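You operate a simulated robot arm through the tools that you are given. There is no shell and no other tool. Be economical: measure what you need, move in short steps, check, and stop when the job is done.

You run a simulated robot arm. Do the job below in one go: nothing can be reset, and whatever is moved stays where it is left.

TASK
Mill the funnel's granules into the catch tray at the board's speed.
Fine: tray under the outlet, start the mill before the green gate opens, spill nothing; stop once it runs clear and switch off; leave the gate open.

Only the result counts: the job must be done as asked and must still hold three seconds after the hand-in. Knocking over, shifting, dropping, spilling or breaking anything else fails it.

THE ROBOT
A 7-joint arm with a two-finger gripper, on a carriage that runs on a rail from [0.003, 0.423] to [-0.009, -1.357] (x, y) and turns from -106 to 227 degrees about z. Base frame: it is fixed where the carriage stands at the start and does not move with it; the origin is on the floor, on the carriage's upright axis, x ahead of it, y to its left, z up. Units: m, degrees, N and s.
With the tool pointing down near the work surface it reaches from about 0.24 to 0.56 m from the robot's upright axis, wherever it stands. Its first joint turns from -166.0 to 166.0 degrees. Places, roughly: black mill switch [0.5, 0.4, 1.2]; black star knob [0.4, 0.9, 1.2]; blue sleeve hoop [0.3, 0.9, 1]; catch tray [0.5, 0.4, 1]; green port gate [0.2, 0.7, 1.3]; green valve handle [0.3, 0.9, 1.7]; grey mill button [0.7, 0.3, 1.1]; grey mill dial [0.5, 0.3, 1.2]; orange mill button [0.6, 0.3, 1.1]; purple mill switch [0.7, 0.3, 1.3]; ring clamp with blue handle [0.4, 0.9, 1]; ring clamp with orange handle [0.3, 0.9, 1.2]; white mill button [0.5, 0.3, 1.1]; white mill switch [0.5, 0.4, 1.1]. Payload 2.45 kg.
Tool frame: the origin (TCP) is the grasp point; the fingertips stand 0.023 m ahead of it; z points along the fingers, y is the line along which they close. The gripper opens to 0.072 m. The gripper's body begins 0.04 m behind the TCP.
Orientation is that of the tool frame in the base frame, as a unit quaternion [x, y, z, w]. With the fingers straight down and closing along the base's y, the tool's x points along the base's -x, its y along +y and its z along -z.

THE INTERFACE
- The arm moves only by the tool apply_moves. Its argument "commands" is a list of rows, each a list of 3 entries, a list of its own where there are three numbers: the gripper command, from -1 (shut) to 1 (fully open), values between in proportion, then the shift along the tool's x, y, z in m, then the turn, a rotation vector about the tool's x, y, z in degrees. In form: [[grip, [x, y, z], [ax, ay, az]], ...]. A call has 1 to 8 rows; each row shifts and turns the commanded pose from where the row before left it, along the tool's axes as they then stand. Rows are played at 5 a second. More than 0.05 m and 8.6 degrees between two rows, or a gripper value outside its range, and nothing of the call is played. A pose out of reach is approached as far as the arm can. The call stops where the force on the tool passes 90 N (or 10 N more than at its start, if that is more) or the arm is blocked; 0.2 s more then pass. Each finger travels about 0.072 m/s and halts on what it meets, pressing with about 30 N; the grip force reading is that of the motor and also rises with nothing between the fingers. The clock runs only during rows and for 0.2 s after the last one: add rows that do not move to give the fingers time. It gives the time, the measured TCP pose, the force on the tool (base axes), the opening and the grip force at its end, in the units of the frame above (readings bear some noise), with the torque about the TCP (base axes, N m) and any sound that the robot's microphone picked up.
- Cameras (640 x 400 px; columns grow to the right, rows downward): "scene" is now at [0.0274, 0.2025, 1.5392]; the picture's right is [0.19, -0.98, 0.00], its down [-0.53, -0.11, -0.84] and it looks along [0.82, 0.16, -0.54] (base axes); focal length 214 px, centre (320, 200). "wrist" rides on the gripper at [0.078, 0.017, -0.066] in the tool frame; the picture's right is [-0.22, 0.98, 0.00], its down [-0.56, -0.12, -0.82] and it looks along [-0.80, -0.18, 0.57] (tool axes); focal length 234 px, centre (320, 200). There is no depth. A picture from a camera that has moved, and an enlarged one, comes with that camera's place and axes in the base frame and with its lens.
- capture(camera): a new picture of that camera. It takes no simulated time.
- move_column(by): slides the trunk up (or, below 0, down) by that many m; the arm and the scene camera ride with it, the base frame stays. It gives what a move gives, with no picture.
- drive_base(legs): drives the robot by 1 to 6 legs, each [ahead, left, turn to the left] in m, m and degrees, along the robot's own axes; the way and the turn of a leg run together, so that a leg with both is an arc; at most 1.5 m and 180 degrees a leg. The arm and the cameras ride along, it lands a little off, and it stops where it bumps. It keeps to its track: a leg is cut to what the track allows. It gives what a move gives.
- head_to(pan, tilt): turns the head with the scene camera to pan (to the left, within 155 degrees either way) and tilt (down, from -29 to 69), counted from straight ahead of the robot. It gives what a move gives.
- close_up(camera, box): a new picture of the part [left, top, right, bottom] of that camera's present view, enlarged. It takes no simulated time.
- sign_off(): hands the job in; it is judged then, once.

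Work in short steps. Places have to be worked out from the pictures, the camera data and where the tool is seen: move nearer, look again, correct. Check each grasp and each placing, and mend what went wrong. You have 120 turns and 82 pictures in all, those below and enlarged ones among them. Open the gripper and draw the arm clear of the work before you hand the job in, unless the task says otherwise; then end with one line.

The tools are called after ">>>" as name(argument=value, ...) on one line, values as JSON. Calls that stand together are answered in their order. apply_moves: Moves the arm, as the interface text tells. Its arguments: {"type":"object","properties":{"commands":{"type":"array"}},"required":["commands"]} The other tools are called the same way: move_column (by) slides the trunk up or down; drive_base (legs) drives the base; head_to (pan, tilt) turns the head that bears the scene camera; capture (camera) takes a picture; close_up (camera, box) takes an enlarged picture of a part of a camera's view; sign_off () hands the job in.

At the start:

```text
clock: 0.0
tcp_pos: [0.1979, 0.2639, 1.3818]
orientation: [0.001, 1.0, 0.0, 0.0]
force: [-0.4, -0.6, 0.4]
moment: [0.0, 0.01, 0.01]
width: 0.0721
gripper_force: 0.0
trunk travel left (down, up): [-0.525, 0.065]
robot x, y, heading: [-0.0, 0.0005, -0.2]
head pan, tilt: [11.2, 32.9]
```

scene: 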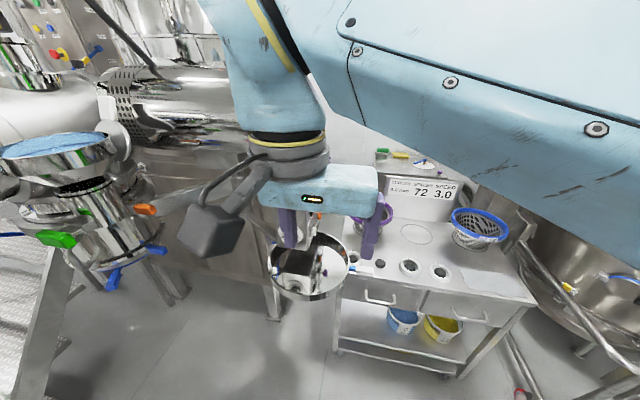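
wrist: 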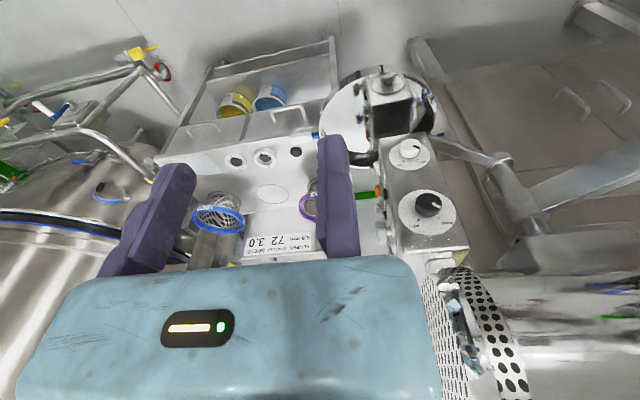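

The pictures show the mill near the bench with the board; I look closer at the board and the mill panel.

>>> close_up(camera="scene", box=[340, 140, 540, 300])

>>> close_up(camera="wrist", box=[300, 50, 500, 290])

>>> close_up(camera="scene", box=[0, 60, 200, 300])

```text
2.50 times, centred on (440, 220) of scene
camera zoom: at [0.0274, 0.2025, 1.5392], right [0.19, -0.98, 0.0], down [-0.53, -0.11, -0.84], along [0.82, 0.16, -0.54], focal length 536 px, centre (20, 150)
```

zoom: 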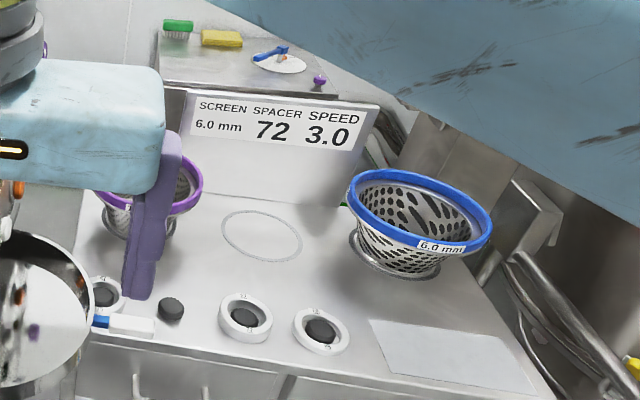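

```text
1.67 times, centred on (400, 170) of wrist
camera zoom: at [0.1196, 0.2805, 1.4487], right [0.22, 0.98, 0.0], down [0.56, -0.12, 0.82], along [0.8, -0.18, -0.57], focal length 390 px, centre (187, 250)
```

zoom: 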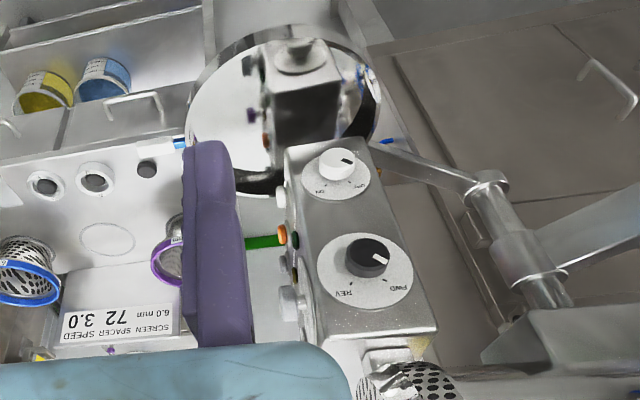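

```text
1.67 times, centred on (100, 180) of scene
camera zoom: at [0.0274, 0.2025, 1.5392], right [0.19, -0.98, 0.0], down [-0.53, -0.11, -0.84], along [0.82, 0.16, -0.54], focal length 358 px, centre (687, 233)
```

zoom: 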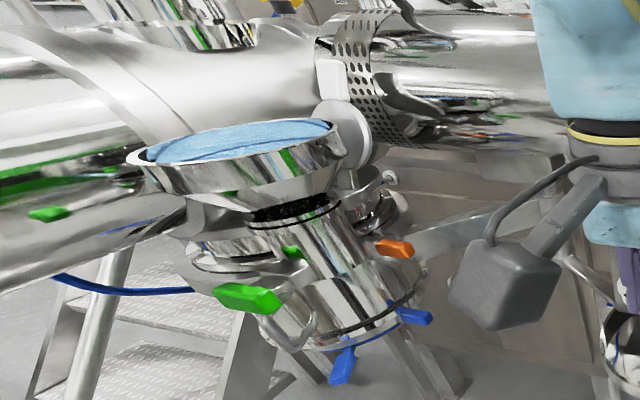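

The board says 6.0 mm screen, 72 spacer, speed 3.0. I pan the head to see the machine's whole layout.

>>> head_to(pan=60, tilt=20)

>>> capture(camera="scene")

>>> head_to(pan=35, tilt=40)

>>> capture(camera="scene")

```text
clock: 1.2
tcp_pos: [0.1963, 0.263, 1.382]
orientation: [0.001, 1.0, 0.0, 0.0]
force: [-0.2, -0.2, -0.4]
moment: [0.02, 0.01, 0.02]
width: 0.0719
gripper_force: 0.1
trunk travel left (down, up): [-0.525, 0.065]
robot x, y, heading: [-0.0026, 0.0013, -0.1]
head pan, tilt: [60.0, 20.0]
```

```text
76 pictures are left
camera scene: at [-0.0134, 0.2658, 1.5598], right [0.87, -0.5, 0.0], down [-0.17, -0.3, -0.94], along [0.47, 0.81, -0.34], focal length 214 px, centre (320, 200)
```

scene: 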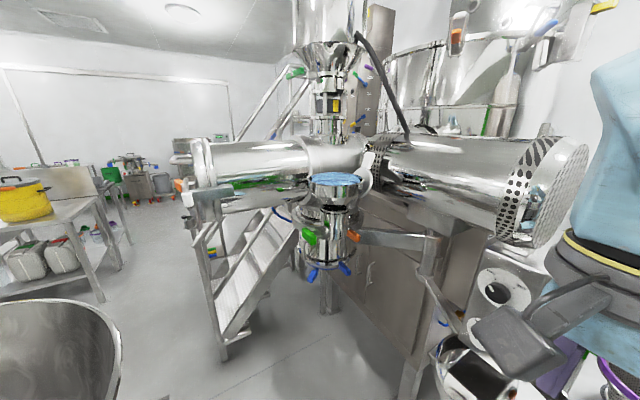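

```text
clock: 2.1
tcp_pos: [0.1967, 0.2638, 1.3821]
orientation: [0.0, 1.0, -0.001, 0.0]
force: [0.8, -0.4, 0.4]
moment: [0.0, 0.04, -0.02]
width: 0.0722
gripper_force: 0.1
trunk travel left (down, up): [-0.525, 0.065]
robot x, y, heading: [-0.003, -0.0012, 0.1]
head pan, tilt: [35.0, 40.0]
```

```text
75 pictures are left
camera scene: at [0.0096, 0.234, 1.5285], right [0.57, -0.82, 0.0], down [-0.53, -0.37, -0.77], along [0.63, 0.44, -0.64], focal length 214 px, centre (320, 200)
```

scene: 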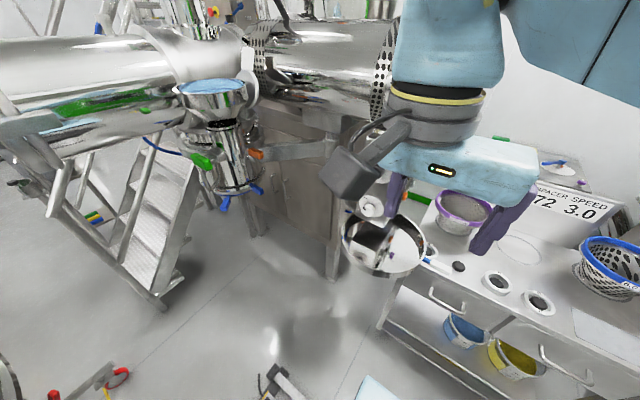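

I zoom on the stack and the tray from here.

>>> close_up(camera="scene", box=[140, 60, 300, 220])

>>> close_up(camera="scene", box=[240, 130, 440, 290])

```text
2.50 times, centred on (220, 140) of scene
camera zoom: at [0.0096, 0.234, 1.5285], right [0.57, -0.82, 0.0], down [-0.53, -0.37, -0.77], along [0.63, 0.44, -0.64], focal length 536 px, centre (570, 350)
```

zoom: 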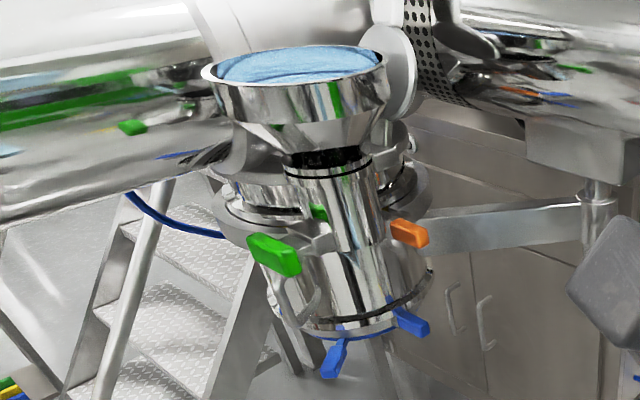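

```text
2.50 times, centred on (340, 210) of scene
camera zoom: at [0.0096, 0.234, 1.5285], right [0.57, -0.82, 0.0], down [-0.53, -0.37, -0.77], along [0.63, 0.44, -0.64], focal length 536 px, centre (270, 175)
```

zoom: 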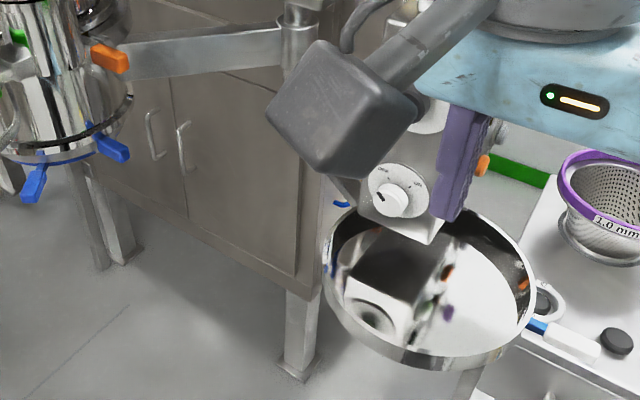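

The arm hides the control box and tray; I turn the robot right to clear the view, keeping the head toward the work.

>>> drive_base(legs=[[0, 0, -80]])

>>> head_to(pan=115, tilt=35)

>>> capture(camera="scene")

```text
clock: 5.8
tcp_pos: [0.2962, -0.1414, 1.3821]
orientation: [0.633, 0.774, 0.0, 0.0]
force: [0.1, 0.1, 0.3]
moment: [-0.01, 0.02, 0.01]
width: 0.0721
gripper_force: 0.0
trunk travel left (down, up): [-0.525, 0.065]
robot x, y, heading: [0.0015, -0.0021, -78.5]
head pan, tilt: [35.0, 40.0]
```

```text
clock: 7.4
tcp_pos: [0.2983, -0.1422, 1.3819]
orientation: [0.633, 0.774, 0.001, 0.001]
force: [0.1, -0.1, -0.5]
moment: [0.04, -0.01, 0.02]
width: 0.0719
gripper_force: 0.1
trunk travel left (down, up): [-0.525, 0.065]
robot x, y, heading: [-0.0007, 0.0048, -78.5]
head pan, tilt: [115.0, 35.0]
```

```text
72 pictures are left
camera scene: at [0.2399, 0.1484, 1.536], right [0.59, -0.8, 0.0], down [-0.46, -0.34, -0.82], along [0.66, 0.49, -0.57], focal length 214 px, centre (320, 200)
```

scene: 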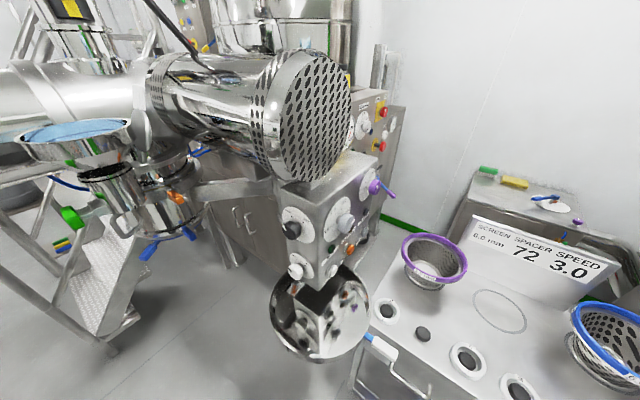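

>>> close_up(camera="scene", box=[260, 140, 420, 260])

>>> close_up(camera="scene", box=[250, 240, 450, 400])

>>> close_up(camera="scene", box=[40, 110, 220, 270])

```text
3.33 times, centred on (340, 200) of scene
camera zoom: at [0.2399, 0.1484, 1.536], right [0.59, -0.8, 0.0], down [-0.46, -0.34, -0.82], along [0.66, 0.49, -0.57], focal length 715 px, centre (253, 200)
```

zoom: 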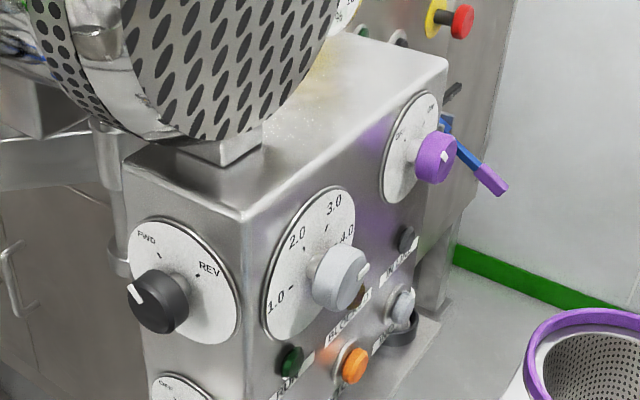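

```text
2.50 times, centred on (350, 320) of scene
camera zoom: at [0.2399, 0.1484, 1.536], right [0.59, -0.8, 0.0], down [-0.46, -0.34, -0.82], along [0.66, 0.49, -0.57], focal length 536 px, centre (245, -100)
```

zoom: 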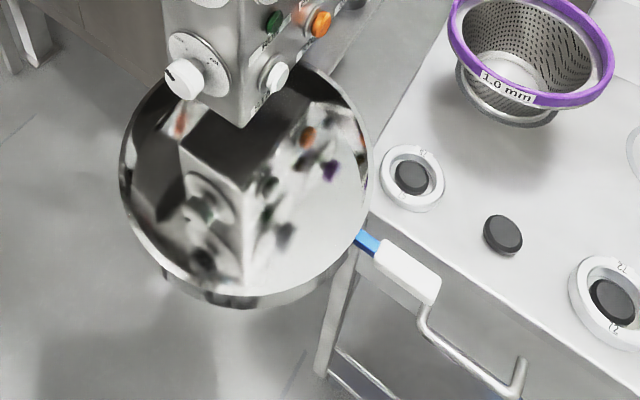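

```text
2.50 times, centred on (130, 190) of scene
camera zoom: at [0.2399, 0.1484, 1.536], right [0.59, -0.8, 0.0], down [-0.46, -0.34, -0.82], along [0.66, 0.49, -0.57], focal length 536 px, centre (795, 225)
```

zoom: 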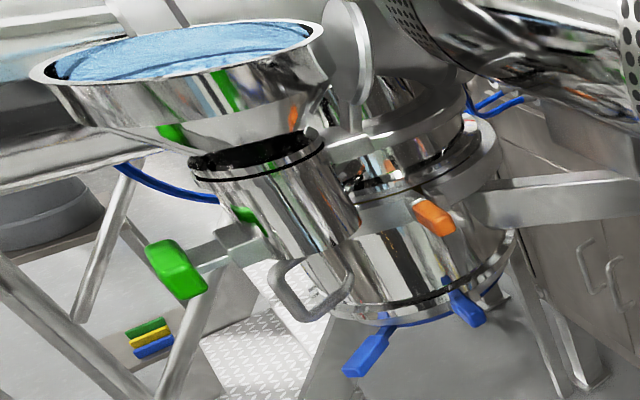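

The control box has its dial on the −y side, black and white switches on the −x side; the tray hangs at about (0.47, 0.32, 1.0). I lower the trunk to see how the tray is supported and read the labels.

>>> move_column(by=-0.3)

>>> head_to(pan=110, tilt=15)

>>> capture(camera="scene")

```text
clock: 10.4
tcp_pos: [0.2965, -0.1408, 1.082]
orientation: [0.633, 0.774, 0.0, 0.0]
force: [0.6, -0.4, 0.8]
moment: [0.0, 0.0, 0.02]
width: 0.0719
gripper_force: 0.1
trunk travel left (down, up): [-0.225, 0.365]
robot x, y, heading: [0.0007, -0.0, -78.7]
head pan, tilt: [115.0, 35.0]
```

```text
clock: 11.2
tcp_pos: [0.2968, -0.1407, 1.0818]
orientation: [0.633, 0.774, 0.0, 0.0]
force: [-0.1, -0.6, 0.7]
moment: [0.01, 0.01, 0.01]
width: 0.072
gripper_force: 0.0
trunk travel left (down, up): [-0.225, 0.365]
robot x, y, heading: [-0.0021, -0.0014, -78.4]
head pan, tilt: [110.0, 15.0]
```

```text
68 pictures are left
camera scene: at [0.2487, 0.1449, 1.2679], right [0.52, -0.85, 0.0], down [-0.22, -0.14, -0.97], along [0.82, 0.5, -0.26], focal length 214 px, centre (320, 200)
```

scene: 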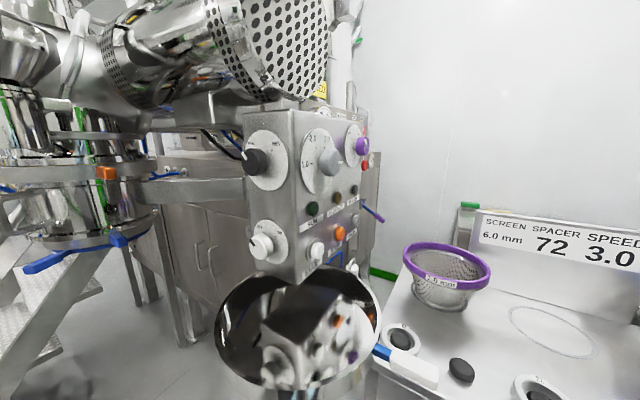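

>>> close_up(camera="scene", box=[235, 100, 395, 270])

>>> close_up(camera="scene", box=[200, 250, 450, 400])

>>> head_to(pan=130, tilt=20)

>>> capture(camera="scene")

```text
2.35 times, centred on (315, 185) of scene
camera zoom: at [0.2487, 0.1449, 1.2679], right [0.52, -0.85, 0.0], down [-0.22, -0.14, -0.97], along [0.82, 0.5, -0.26], focal length 505 px, centre (332, 235)
```

zoom: 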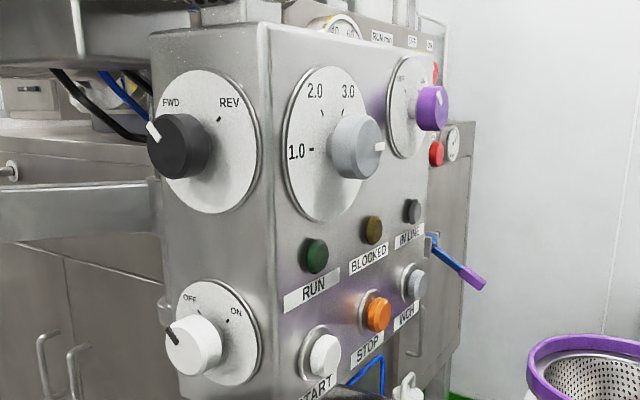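

```text
2.56 times, centred on (325, 325) of scene
camera zoom: at [0.2487, 0.1449, 1.2679], right [0.52, -0.85, 0.0], down [-0.22, -0.14, -0.97], along [0.82, 0.5, -0.26], focal length 549 px, centre (307, -120)
```

zoom: 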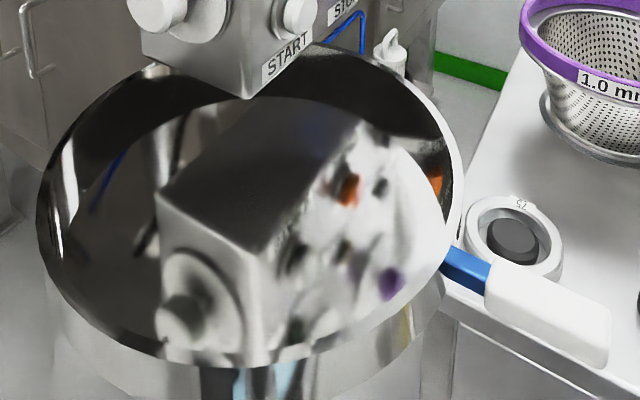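

```text
clock: 12.0
tcp_pos: [0.2966, -0.1413, 1.0828]
orientation: [0.632, 0.775, 0.0, -0.001]
force: [-0.4, 0.0, -0.2]
moment: [-0.02, 0.02, 0.0]
width: 0.072
gripper_force: 0.0
trunk travel left (down, up): [-0.225, 0.365]
robot x, y, heading: [0.001, 0.0042, -78.4]
head pan, tilt: [130.0, 20.0]
```

```text
65 pictures are left
camera scene: at [0.2271, 0.1689, 1.2599], right [0.78, -0.62, 0.0], down [-0.21, -0.27, -0.94], along [0.59, 0.73, -0.34], focal length 214 px, centre (320, 200)
```

scene: 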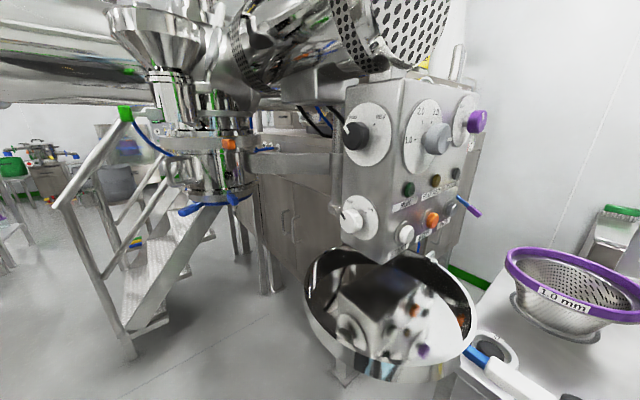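

I see START/STOP/INCH, FWD/REV and OFF/ON; the dial stands near 4. I go lower to see what carries the tray and the handle.

>>> move_column(by=-0.22)

>>> head_to(pan=118, tilt=5)

>>> capture(camera="scene")

```text
clock: 14.3
tcp_pos: [0.2967, -0.1415, 0.8613]
orientation: [0.633, 0.774, 0.0, 0.0]
force: [-0.1, -0.2, 0.9]
moment: [0.0, 0.03, 0.01]
width: 0.072
gripper_force: 0.0
trunk travel left (down, up): [-0.005, 0.585]
robot x, y, heading: [-0.0054, -0.0008, -78.6]
head pan, tilt: [130.0, 20.0]
```

```text
clock: 15.1
tcp_pos: [0.2964, -0.1418, 0.8618]
orientation: [0.633, 0.774, 0.0, 0.0]
force: [0.0, -1.4, 0.3]
moment: [0.01, 0.01, 0.0]
width: 0.0721
gripper_force: 0.1
trunk travel left (down, up): [-0.005, 0.585]
robot x, y, heading: [0.001, 0.0011, -78.7]
head pan, tilt: [118.0, 5.0]
```

```text
64 pictures are left
camera scene: at [0.2399, 0.1545, 1.0642], right [0.64, -0.77, 0.0], down [-0.07, -0.06, -1.0], along [0.77, 0.63, -0.09], focal length 214 px, centre (320, 200)
```

scene: 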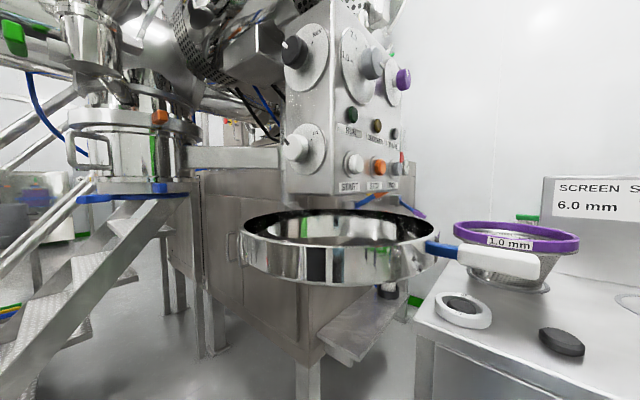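

>>> close_up(camera="scene", box=[200, 180, 460, 400])

>>> close_up(camera="scene", box=[40, 40, 300, 240])

```text
1.82 times, centred on (330, 290) of scene
camera zoom: at [0.2399, 0.1545, 1.0642], right [0.64, -0.77, 0.0], down [-0.07, -0.06, -1.0], along [0.77, 0.63, -0.09], focal length 390 px, centre (302, 36)
```

zoom: 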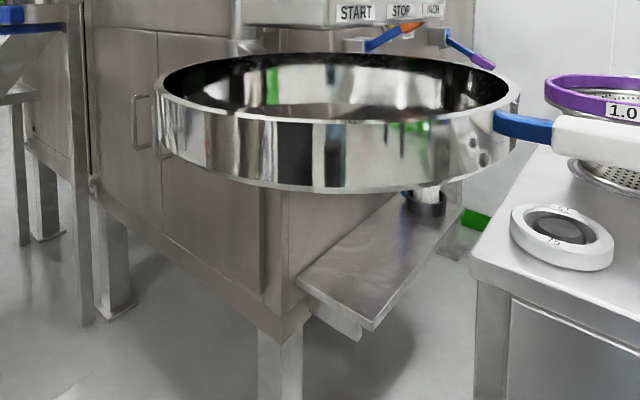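

```text
2.00 times, centred on (170, 140) of scene
camera zoom: at [0.2399, 0.1545, 1.0642], right [0.64, -0.77, 0.0], down [-0.07, -0.06, -1.0], along [0.77, 0.63, -0.09], focal length 429 px, centre (620, 320)
```

zoom: 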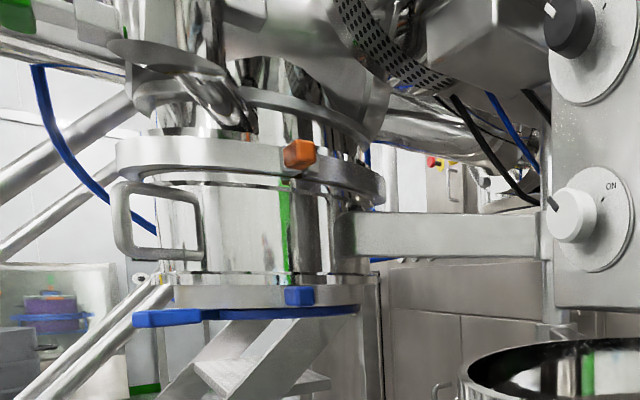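

The tray seems carried by a swing arm from the post near (0.66, 0.65). I raise the trunk and move left to look at the mill side.

>>> move_column(by=0.45)

>>> drive_base(legs=[[-0.25, 0, -10]])

>>> head_to(pan=135, tilt=40)

>>> capture(camera="scene")

```text
refused: 0.45 is not a number from -0.4 to 0.4
```

```text
clock: 17.0
tcp_pos: [0.2704, 0.0583, 0.8624]
orientation: [0.696, 0.718, 0.0, 0.0]
force: [-0.1, -0.3, -1.1]
moment: [0.01, 0.01, -0.04]
width: 0.0721
gripper_force: 0.0
trunk travel left (down, up): [-0.005, 0.585]
robot x, y, heading: [0.0002, 0.2502, -88.2]
head pan, tilt: [118.0, 5.0]
```

```text
clock: 18.0
tcp_pos: [0.2701, 0.0577, 0.8624]
orientation: [0.696, 0.718, 0.0, 0.0]
force: [0.3, 0.4, 0.1]
moment: [0.01, 0.0, -0.03]
width: 0.0719
gripper_force: 0.0
trunk travel left (down, up): [-0.005, 0.585]
robot x, y, heading: [0.0011, 0.2439, -88.2]
head pan, tilt: [135.0, 40.0]
```

```text
61 pictures are left
camera scene: at [0.2428, 0.3751, 1.0085], right [0.73, -0.69, 0.0], down [-0.44, -0.47, -0.77], along [0.53, 0.56, -0.64], focal length 214 px, centre (320, 200)
```

scene: 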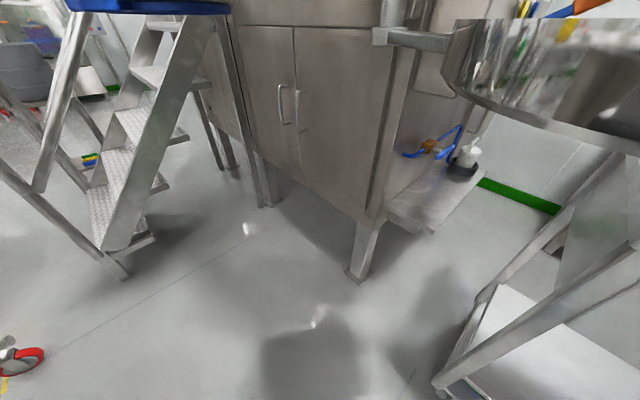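

The swing arm to the post is visible; I tilt up from this low viewpoint.

>>> head_to(pan=140, tilt=0)

>>> capture(camera="scene")

```text
clock: 19.1
tcp_pos: [0.2701, 0.0569, 0.8623]
orientation: [0.697, 0.717, 0.001, 0.0]
force: [-0.1, 0.1, 0.6]
moment: [-0.02, 0.01, 0.02]
width: 0.0721
gripper_force: 0.1
trunk travel left (down, up): [-0.005, 0.585]
robot x, y, heading: [0.0022, 0.2489, -88.3]
head pan, tilt: [140.0, 0.0]
```

```text
60 pictures are left
camera scene: at [0.2402, 0.3839, 1.0721], right [0.78, -0.62, 0.0], down [0.0, 0.0, -1.0], along [0.62, 0.78, 0.0], focal length 214 px, centre (320, 200)
```

scene: 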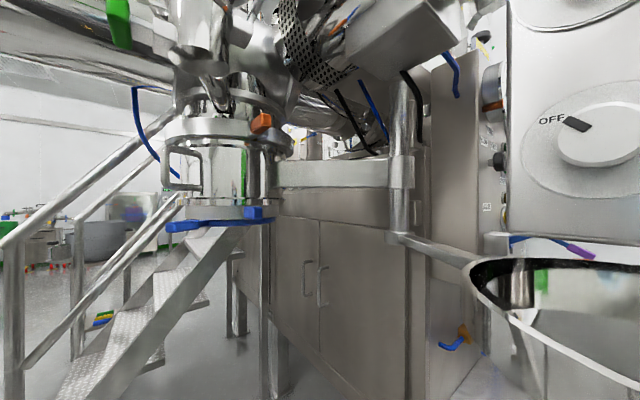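

The tray's arm pivots on the post at roughly (0.66, 0.645), so the tray must swing about 100° clockwise under the outlet at about (0.37, 0.9). I raise the trunk, go back right and face forward to approach the handle.

>>> move_column(by=0.3)

>>> drive_base(legs=[[0.35, 0, 0], [0, 0, 88]])

>>> head_to(pan=25, tilt=30)

>>> capture(camera="scene")

>>> capture(camera="wrist")

```text
clock: 22.1
tcp_pos: [0.2702, 0.0581, 1.162]
orientation: [0.697, 0.717, 0.001, 0.0]
force: [0.7, 0.0, -0.2]
moment: [-0.04, 0.02, 0.01]
width: 0.072
gripper_force: 0.0
trunk travel left (down, up): [-0.305, 0.285]
robot x, y, heading: [0.0031, 0.2474, -88.5]
head pan, tilt: [140.0, 0.0]
```

```text
clock: 28.2
tcp_pos: [0.1926, 0.1607, 1.1621]
orientation: [-0.007, 1.0, 0.001, 0.001]
force: [-0.2, 0.8, -0.2]
moment: [-0.04, 0.01, 0.02]
width: 0.0722
gripper_force: 0.1
trunk travel left (down, up): [-0.305, 0.285]
robot x, y, heading: [-0.0008, -0.1029, 0.8]
head pan, tilt: [140.0, 0.0]
```

```text
clock: 30.1
tcp_pos: [0.1933, 0.1614, 1.1611]
orientation: [-0.006, 1.0, 0.0, 0.0]
force: [0.3, 0.0, -0.2]
moment: [0.05, 0.04, -0.02]
width: 0.0719
gripper_force: 0.0
trunk travel left (down, up): [-0.305, 0.285]
robot x, y, heading: [0.0007, -0.1033, 0.3]
head pan, tilt: [25.0, 30.0]
```

```text
59 pictures are left
camera scene: at [0.0186, 0.1207, 1.3238], right [0.43, -0.9, 0.0], down [-0.45, -0.22, -0.87], along [0.78, 0.38, -0.5], focal length 214 px, centre (320, 200)
```

scene: 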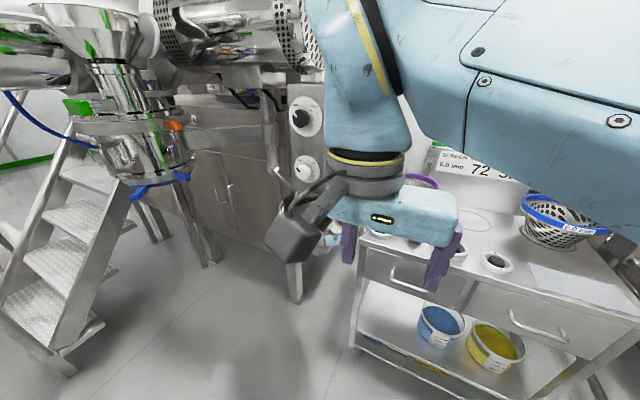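

```text
58 pictures are left
camera wrist: at [0.1156, 0.1789, 1.2287], right [0.21, 0.98, 0.0], down [0.56, -0.12, 0.82], along [0.8, -0.17, -0.57], focal length 234 px, centre (320, 200)
```

wrist: 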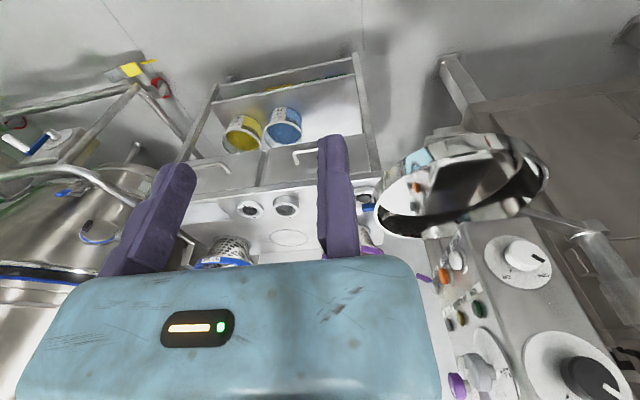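

Handle is at about (0.489, 0.15, 0.99) pointing along −y. I move the open gripper over it at z 1.16 first, then yaw.

>>> apply_moves(commands=[[1, [-0.048, 0, 0], [0, 0, -8]], [1, [-0.048, -0.007, 0], [0, 0, -8]], [1, [-0.047, -0.013, 0], [0, 0, -8]], [1, [-0.045, -0.019, 0], [0, 0, -8]], [1, [-0.042, -0.025, 0], [0, 0, -8]], [1, [-0.037, -0.031, 0], [0, 0, -8]]])

>>> apply_moves(commands=[[1, [0, 0, 0], [0, 0, -8]], [1, [0, 0, 0], [0, 0, -8]], [1, [0, 0, 0], [0, 0, -8]], [1, [0, 0, 0], [0, 0, -8]], [1, [0, 0, 0], [0, 0, -8]], [1, [0, 0, 0], [0, 0, -2]]])

>>> capture(camera="wrist")

```text
clock: 31.5
tcp_pos: [0.4823, 0.1646, 1.1622]
orientation: [-0.411, 0.912, 0.0, 0.001]
force: [-1.0, -0.5, 0.6]
moment: [-0.01, -0.05, 0.0]
width: 0.0721
gripper_force: 0.0
trunk travel left (down, up): [-0.305, 0.285]
robot x, y, heading: [0.001, -0.1038, 0.6]
head pan, tilt: [25.0, 30.0]
```

```text
clock: 32.9
tcp_pos: [0.4836, 0.1667, 1.161]
orientation: [0.712, -0.702, 0.001, -0.002]
force: [-0.3, 0.3, 0.5]
moment: [0.01, 0.03, 0.03]
width: 0.0718
gripper_force: 0.1
trunk travel left (down, up): [-0.305, 0.285]
robot x, y, heading: [-0.0011, -0.102, 0.6]
head pan, tilt: [25.0, 30.0]
```

```text
57 pictures are left
camera wrist: at [0.467, 0.0895, 1.2274], right [-0.98, 0.2, 0.0], down [0.11, 0.56, 0.82], along [0.17, 0.8, -0.57], focal length 234 px, centre (320, 200)
```

wrist: 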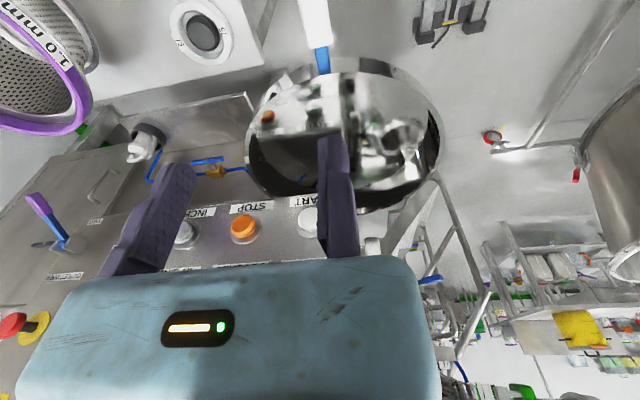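

The handle's white grip is at (0.488, ~0.15), right beneath. I descend and shut on it.

>>> apply_moves(commands=[[1, [0.02, -0.004, 0.04], [0, 0, 0]], [1, [0, 0, 0.05], [0, 0, 0]], [1, [0, 0, 0.05], [0, 0, 0]], [1, [0, 0, 0.03], [0, 0, 0]]])

>>> capture(camera="wrist")

```text
clock: 33.9
tcp_pos: [0.487, 0.1479, 1.026]
orientation: [0.71, -0.703, 0.006, -0.024]
force: [-1.1, -3.0, 35.8]
moment: [-0.33, 0.35, -0.11]
width: 0.0719
gripper_force: 0.0
trunk travel left (down, up): [-0.305, 0.285]
robot x, y, heading: [-0.0013, -0.0986, 0.6]
head pan, tilt: [25.0, 30.0]
stopped in row 4: the force on the tool passed its limit at 122 N (the readings are from after the stop); the commanded pose is now the measured one
```

```text
56 pictures are left
camera wrist: at [0.4671, 0.0691, 1.0886], right [-0.98, 0.21, -0.04], down [0.08, 0.54, 0.84], along [0.2, 0.82, -0.54], focal length 234 px, centre (320, 200)
```

wrist: 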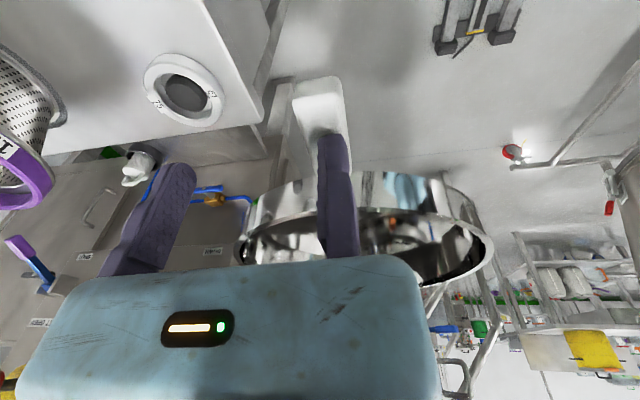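

The −x finger landed on the handle: in both cameras the fingers appear shifted about 3 cm toward the tool's −y from the reported TCP. I lift, shut the fingers and measure where they really meet.

>>> apply_moves(commands=[[1, [0, 0, -0.05], [0, 0, 0]], [-1, [0, 0, -0.03], [0, 0, 0]], [-1, [0, 0, 0], [0, 0, 0]], [-1, [0, 0, 0], [0, 0, 0]], [-1, [0, 0, 0], [0, 0, 0]]])

>>> capture(camera="wrist")

>>> capture(camera="scene")

```text
clock: 35.1
tcp_pos: [0.4844, 0.147, 1.1003]
orientation: [0.711, -0.702, 0.003, -0.019]
force: [0.5, -0.2, -0.2]
moment: [0.02, -0.02, 0.03]
width: 0.0
gripper_force: 27.8
trunk travel left (down, up): [-0.305, 0.285]
robot x, y, heading: [0.0008, -0.1068, 0.5]
head pan, tilt: [25.0, 30.0]
```

```text
55 pictures are left
camera wrist: at [0.4658, 0.0689, 1.1652], right [-0.98, 0.21, -0.03], down [0.09, 0.54, 0.83], along [0.19, 0.81, -0.55], focal length 234 px, centre (320, 200)
```

wrist: 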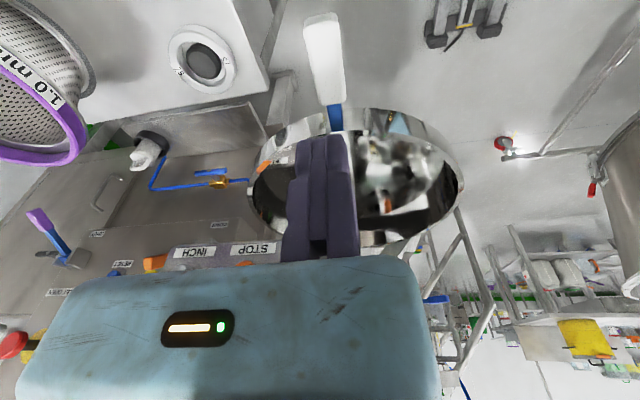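

```text
54 pictures are left
camera scene: at [0.0185, 0.1208, 1.3238], right [0.43, -0.9, 0.0], down [-0.45, -0.22, -0.87], along [0.78, 0.38, -0.5], focal length 214 px, centre (320, 200)
```

scene: 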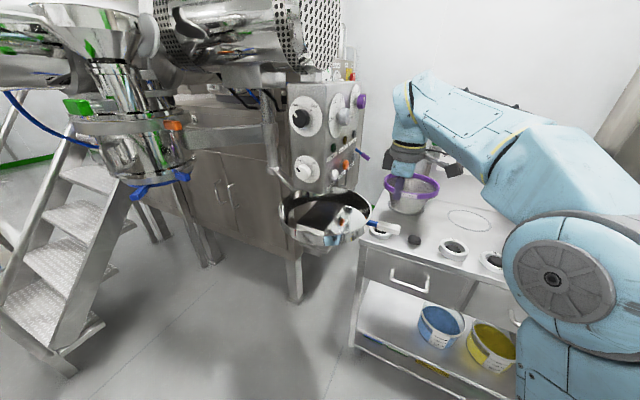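

Closed, the tips meet at the TCP, but the +y finger hardly moves: open, the gap lies from tool y≈0 to −0.072. So I set the fixed finger just on the −x side of the handle (TCP x≈0.471), level the tool and go down.

>>> apply_moves(commands=[[1, [0.002, 0.013, 0], [-1.8, 1.3, 0]], [1, [0, 0, 0], [0, 0, 0]], [1, [0, 0, 0], [0, 0, 0]], [1, [0, 0, 0], [0, 0, 0]], [1, [0, 0, 0], [0, 0, 0]], [1, [0, 0, 0], [0, 0, 0]]])

>>> capture(camera="wrist")

```text
clock: 36.5
tcp_pos: [0.4715, 0.1456, 1.0991]
orientation: [0.711, -0.704, 0.001, 0.0]
force: [-0.5, -0.4, -0.3]
moment: [0.0, 0.02, -0.03]
width: 0.0721
gripper_force: 0.1
trunk travel left (down, up): [-0.305, 0.285]
robot x, y, heading: [-0.0006, -0.1025, 0.6]
head pan, tilt: [25.0, 30.0]
```

```text
53 pictures are left
camera wrist: at [0.455, 0.0681, 1.1662], right [-0.98, 0.21, 0.0], down [0.12, 0.56, 0.82], along [0.17, 0.8, -0.57], focal length 234 px, centre (320, 200)
```

wrist: 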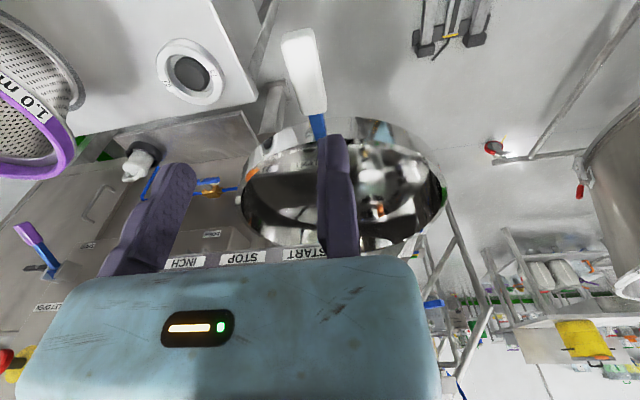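

>>> apply_moves(commands=[[1, [0, 0.006, 0.05], [0, 0, 0]], [1, [0, 0, 0.03], [0, 0, 0]], [1, [0, 0, 0.02], [0, 0, 0]], [1, [0, 0, 0.013], [0, 0, 0]]])

>>> capture(camera="wrist")

```text
refused: row 1 steps farther than a row can; nothing moved
```

```text
52 pictures are left
camera wrist: at [0.455, 0.0681, 1.1662], right [-0.98, 0.21, 0.0], down [0.12, 0.56, 0.82], along [0.17, 0.8, -0.57], focal length 234 px, centre (320, 200)
```

wrist: 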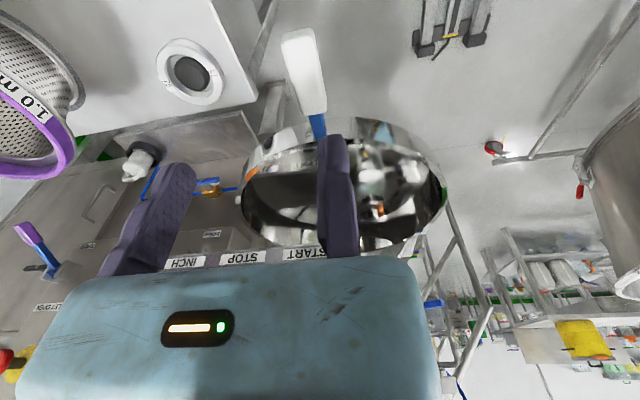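

Row too long; I split it and descend.

>>> apply_moves(commands=[[1, [0, 0.006, 0.04], [0, 0, 0]], [1, [0, 0, 0.03], [0, 0, 0]], [1, [0, 0, 0.03], [0, 0, 0]], [1, [0, 0, 0.013], [0, 0, 0]]])

>>> capture(camera="wrist")

```text
clock: 37.5
tcp_pos: [0.4657, 0.1448, 0.9873]
orientation: [0.711, -0.703, 0.001, 0.0]
force: [0.7, -0.5, -0.4]
moment: [0.02, 0.01, 0.01]
width: 0.0722
gripper_force: 0.0
trunk travel left (down, up): [-0.305, 0.285]
robot x, y, heading: [-0.0004, -0.1018, 0.6]
head pan, tilt: [25.0, 30.0]
```

```text
51 pictures are left
camera wrist: at [0.4492, 0.0677, 1.0536], right [-0.98, 0.21, 0.0], down [0.12, 0.56, 0.82], along [0.17, 0.8, -0.57], focal length 234 px, centre (320, 200)
```

wrist: 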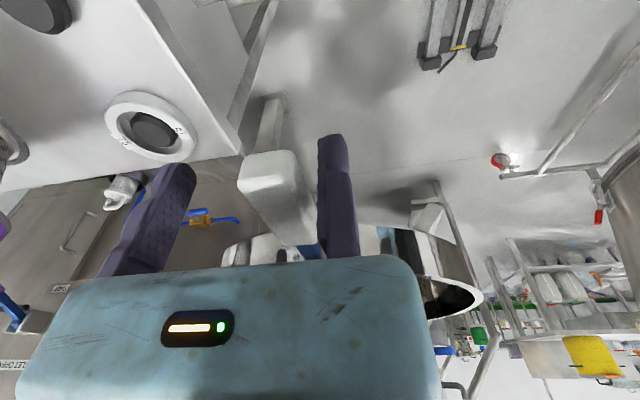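

The handle lies between the fingers; I close.

>>> apply_moves(commands=[[-1, [0, 0, 0], [0, 0, 0]], [-1, [0, 0, 0], [0, 0, 0]], [-1, [0, 0, 0], [0, 0, 0]], [-1, [0, 0, 0], [0, 0, 0]], [-1, [0, 0, 0], [0, 0, 0]]])

>>> capture(camera="wrist")

```text
clock: 38.7
tcp_pos: [0.4654, 0.1459, 0.9862]
orientation: [0.711, -0.704, 0.002, 0.0]
force: [6.0, 7.2, 1.7]
moment: [0.4, 0.82, -0.7]
width: 0.022
gripper_force: 45.1
trunk travel left (down, up): [-0.305, 0.285]
robot x, y, heading: [-0.0017, -0.1016, 0.5]
head pan, tilt: [25.0, 30.0]
```

```text
50 pictures are left
camera wrist: at [0.4496, 0.0683, 1.0536], right [-0.98, 0.21, 0.0], down [0.12, 0.56, 0.82], along [0.17, 0.8, -0.57], focal length 234 px, centre (320, 200)
```

wrist: 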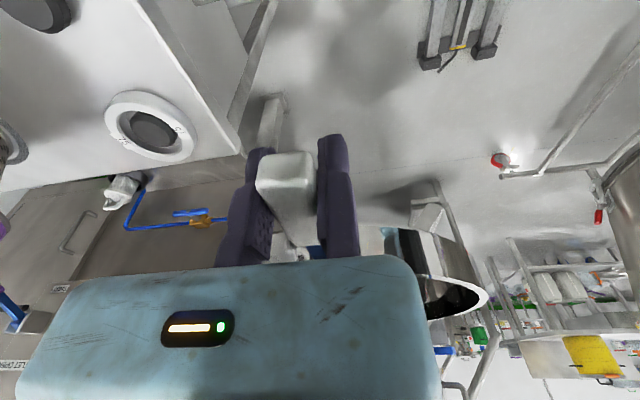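

The handle is held. I begin to swing the tray clockwise about the post, 5° per row, three rows, watching the force.

>>> apply_moves(commands=[[-1, [-0.0095, 0.0214, 0], [0, 0, 2.5]], [-1, [-0.0095, 0.0214, 0], [0, 0, 2.5]], [-1, [-0.0095, 0.0214, 0], [0, 0, 2.5]]])

```text
clock: 39.5
tcp_pos: [0.4039, 0.1789, 0.9877]
orientation: [-0.664, 0.748, -0.002, 0.002]
force: [13.6, 22.2, 14.4]
moment: [-0.51, 0.77, -0.26]
width: 0.0218
gripper_force: 44.8
trunk travel left (down, up): [-0.305, 0.285]
robot x, y, heading: [0.0001, -0.1039, 0.6]
head pan, tilt: [25.0, 30.0]
```

Radial pull of ~26 N means the true arc bends in a little more; I correct and go on.

>>> apply_moves(commands=[[-1, [-0.0125, 0.0207, 0], [0, 0, 2.5]], [-1, [-0.0115, 0.0207, 0], [0, 0, 2.5]], [-1, [-0.0115, 0.0207, 0], [0, 0, 2.5]], [-1, [-0.0115, 0.0207, 0], [0, 0, 2.5]]])

```text
clock: 40.5
tcp_pos: [0.3272, 0.2335, 0.9872]
orientation: [-0.595, 0.804, -0.001, -0.002]
force: [-26.8, -34.1, 8.9]
moment: [-0.2, -0.19, -1.1]
width: 0.0219
gripper_force: 45.1
trunk travel left (down, up): [-0.305, 0.285]
robot x, y, heading: [0.0004, -0.1046, 0.8]
head pan, tilt: [25.0, 30.0]
```

Now 43 N outward; stiffness ≈10 kN/m, so I give back 4 mm and use the balanced step.

>>> apply_moves(commands=[[-1, [-0.006, 0.0212, 0], [0, 0, 2.5]], [-1, [-0.0101, 0.0212, 0], [0, 0, 2.5]], [-1, [-0.0101, 0.0212, 0], [0, 0, 2.5]], [-1, [-0.0101, 0.0212, 0], [0, 0, 2.5]]])

```text
clock: 41.5
tcp_pos: [0.262, 0.3011, 0.9867]
orientation: [-0.525, 0.851, 0.0, 0.002]
force: [-13.2, -11.9, 5.4]
moment: [-0.11, 0.98, -0.66]
width: 0.0219
gripper_force: 45.0
trunk travel left (down, up): [-0.305, 0.285]
robot x, y, heading: [-0.0019, -0.0987, 0.9]
head pan, tilt: [25.0, 30.0]
```

>>> apply_moves(commands=[[-1, [-0.0085, 0.0212, 0], [0, 0, 2.5]], [-1, [-0.0101, 0.0212, 0], [0, 0, 2.5]], [-1, [-0.0101, 0.0212, 0], [0, 0, 2.5]], [-1, [-0.0101, 0.0212, 0], [0, 0, 2.5]]])

>>> capture(camera="scene")

```text
clock: 42.5
tcp_pos: [0.2105, 0.3775, 0.9868]
orientation: [-0.449, 0.894, 0.0, 0.003]
force: [-5.6, -2.1, 22.2]
moment: [-0.34, 0.41, 0.59]
width: 0.0216
gripper_force: 45.0
trunk travel left (down, up): [-0.305, 0.285]
robot x, y, heading: [-0.0004, -0.1044, 0.8]
head pan, tilt: [25.0, 30.0]
```

```text
49 pictures are left
camera scene: at [0.0176, 0.1195, 1.3243], right [0.43, -0.9, 0.0], down [-0.45, -0.22, -0.87], along [0.78, 0.38, -0.5], focal length 214 px, centre (320, 200)
```

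scene: 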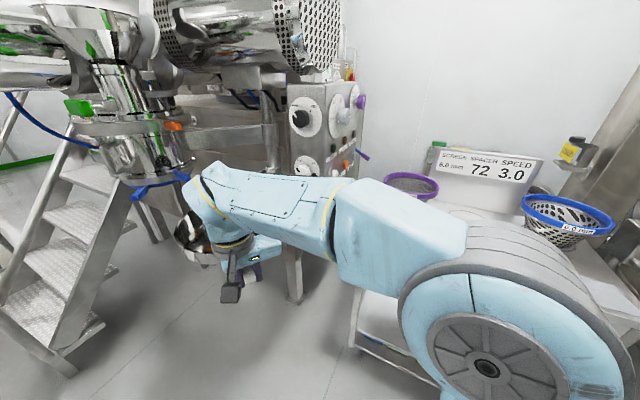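

The tray has swung 37° freely; pivot refines to (0.679, 0.637). The arm nears its reach, so I release, lift, draw back, and bring the base left to regrasp.

>>> apply_moves(commands=[[1, [0, 0, 0], [0, 0, 0]], [1, [0, 0, 0], [0, 0, 0]], [1, [0, 0, 0], [0, 0, 0]], [1, [0, 0, 0], [0, 0, 0]], [1, [0, 0, -0.045], [0, 0, 0]], [1, [0, 0, -0.045], [0, 0, 0]]])

>>> apply_moves(commands=[[1, [0.0344, -0.0256, 0], [0, 0, 0]], [1, [0.0344, -0.0256, 0], [0, 0, 0]], [1, [0.0344, -0.0256, 0], [0, 0, 0]], [1, [0.0344, -0.0256, 0], [0, 0, 0]], [1, [0.0344, -0.0256, 0], [0, 0, 0]], [1, [0.0344, -0.0256, 0], [0, 0, 0]], [1, [0.0344, -0.0256, 0], [0, 0, 0]]])

>>> drive_base(legs=[[0, 0.34, 0]])

>>> capture(camera="wrist")

>>> capture(camera="scene")

```text
clock: 43.9
tcp_pos: [0.2104, 0.3771, 1.0746]
orientation: [-0.447, 0.894, -0.001, 0.001]
force: [0.4, -0.6, 0.4]
moment: [0.01, 0.0, 0.04]
width: 0.0719
gripper_force: 0.1
trunk travel left (down, up): [-0.305, 0.285]
robot x, y, heading: [0.0004, -0.1019, 0.7]
head pan, tilt: [25.0, 30.0]
```

```text
clock: 45.5
tcp_pos: [0.2099, 0.0768, 1.0761]
orientation: [-0.447, 0.894, -0.001, 0.0]
force: [0.1, 0.1, 0.0]
moment: [0.0, 0.02, 0.02]
width: 0.0722
gripper_force: 0.1
trunk travel left (down, up): [-0.305, 0.285]
robot x, y, heading: [0.0019, -0.1005, 0.7]
head pan, tilt: [25.0, 30.0]
```

```text
clock: 47.8
tcp_pos: [0.2132, 0.4171, 1.0745]
orientation: [-0.444, 0.896, 0.0, 0.0]
force: [0.6, 0.2, 0.0]
moment: [0.0, 0.0, 0.0]
width: 0.0721
gripper_force: 0.0
trunk travel left (down, up): [-0.305, 0.285]
robot x, y, heading: [-0.0004, 0.2359, 0.6]
head pan, tilt: [25.0, 30.0]
```

```text
48 pictures are left
camera wrist: at [0.1513, 0.3654, 1.1426], right [-0.65, 0.76, 0.0], down [0.44, 0.37, 0.82], along [0.63, 0.53, -0.57], focal length 234 px, centre (320, 200)
```

wrist: 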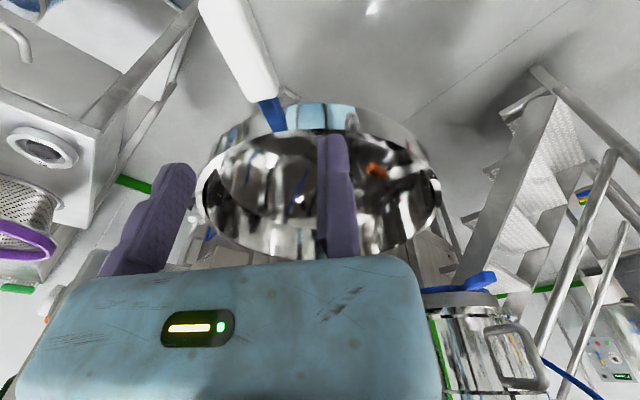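

```text
47 pictures are left
camera scene: at [0.0221, 0.4599, 1.3238], right [0.43, -0.9, 0.0], down [-0.45, -0.21, -0.87], along [0.78, 0.37, -0.5], focal length 214 px, centre (320, 200)
```

scene: 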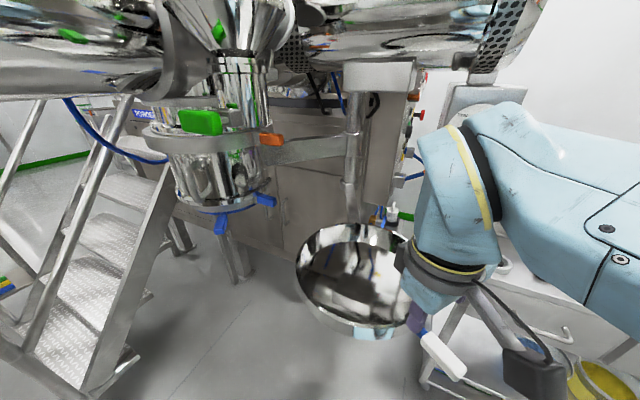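

Tray stayed put at about (0.307, 0.527); about 59° remain to the outlet axis at (0.37, 0.92). I regrasp the handle.

>>> apply_moves(commands=[[1, [0.0336, -0.016, 0], [0, 0, 0]], [1, [0, 0, 0.045], [0, 0, 0]], [1, [0, 0, 0.042], [0, 0, 0]], [-1, [0, 0, 0], [0, 0, 0]], [-1, [0, 0, 0], [0, 0, 0]], [-1, [0, 0, 0], [0, 0, 0]], [-1, [0, 0, 0], [0, 0, 0]], [-1, [0, 0, 0], [0, 0, 0]]])

>>> capture(camera="wrist")

```text
clock: 49.5
tcp_pos: [0.2065, 0.3815, 0.9886]
orientation: [-0.444, 0.896, 0.0, 0.001]
force: [5.8, 2.2, -5.3]
moment: [1.11, 0.12, -0.68]
width: 0.0218
gripper_force: 44.8
trunk travel left (down, up): [-0.305, 0.285]
robot x, y, heading: [0.0012, 0.2373, 0.5]
head pan, tilt: [25.0, 30.0]
```

```text
46 pictures are left
camera wrist: at [0.1446, 0.3299, 1.0565], right [-0.64, 0.76, 0.0], down [0.44, 0.37, 0.82], along [0.63, 0.53, -0.57], focal length 234 px, centre (320, 200)
```

wrist: 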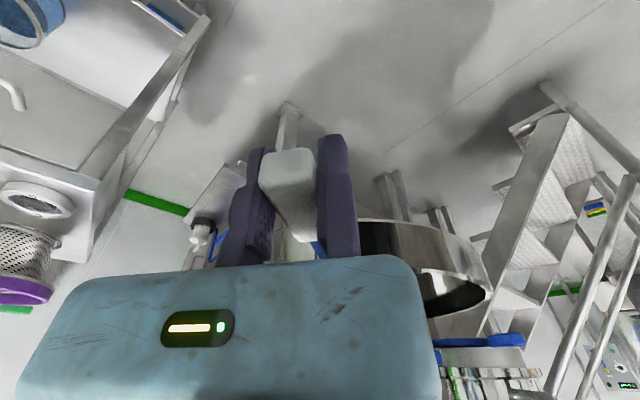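

Held again; continuing the arc, 8 rows of 2.5°.

>>> apply_moves(commands=[[-1, [-0.0101, 0.0212, 0], [0, 0, 2.5]], [-1, [-0.0101, 0.0212, 0], [0, 0, 2.5]], [-1, [-0.0101, 0.0212, 0], [0, 0, 2.5]], [-1, [-0.0101, 0.0212, 0], [0, 0, 2.5]], [-1, [-0.0101, 0.0212, 0], [0, 0, 2.5]], [-1, [-0.0101, 0.0212, 0], [0, 0, 2.5]], [-1, [-0.0101, 0.0212, 0], [0, 0, 2.5]]])

>>> capture(camera="scene")

```text
clock: 51.1
tcp_pos: [0.146, 0.5342, 0.9897]
orientation: [-0.304, 0.953, 0.0, 0.0]
force: [-38.2, -8.0, 13.7]
moment: [0.44, 0.57, 0.63]
width: 0.0218
gripper_force: 45.1
trunk travel left (down, up): [-0.305, 0.285]
robot x, y, heading: [0.0015, 0.2349, 0.3]
head pan, tilt: [25.0, 30.0]
```

```text
45 pictures are left
camera scene: at [0.0185, 0.4587, 1.3241], right [0.43, -0.9, 0.0], down [-0.45, -0.21, -0.87], along [0.78, 0.37, -0.5], focal length 214 px, centre (320, 200)
```

scene: 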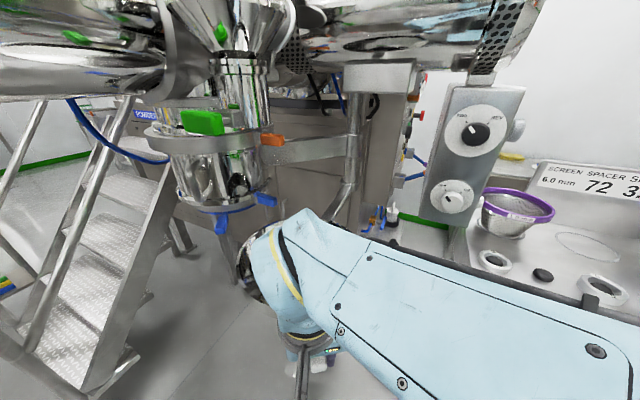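

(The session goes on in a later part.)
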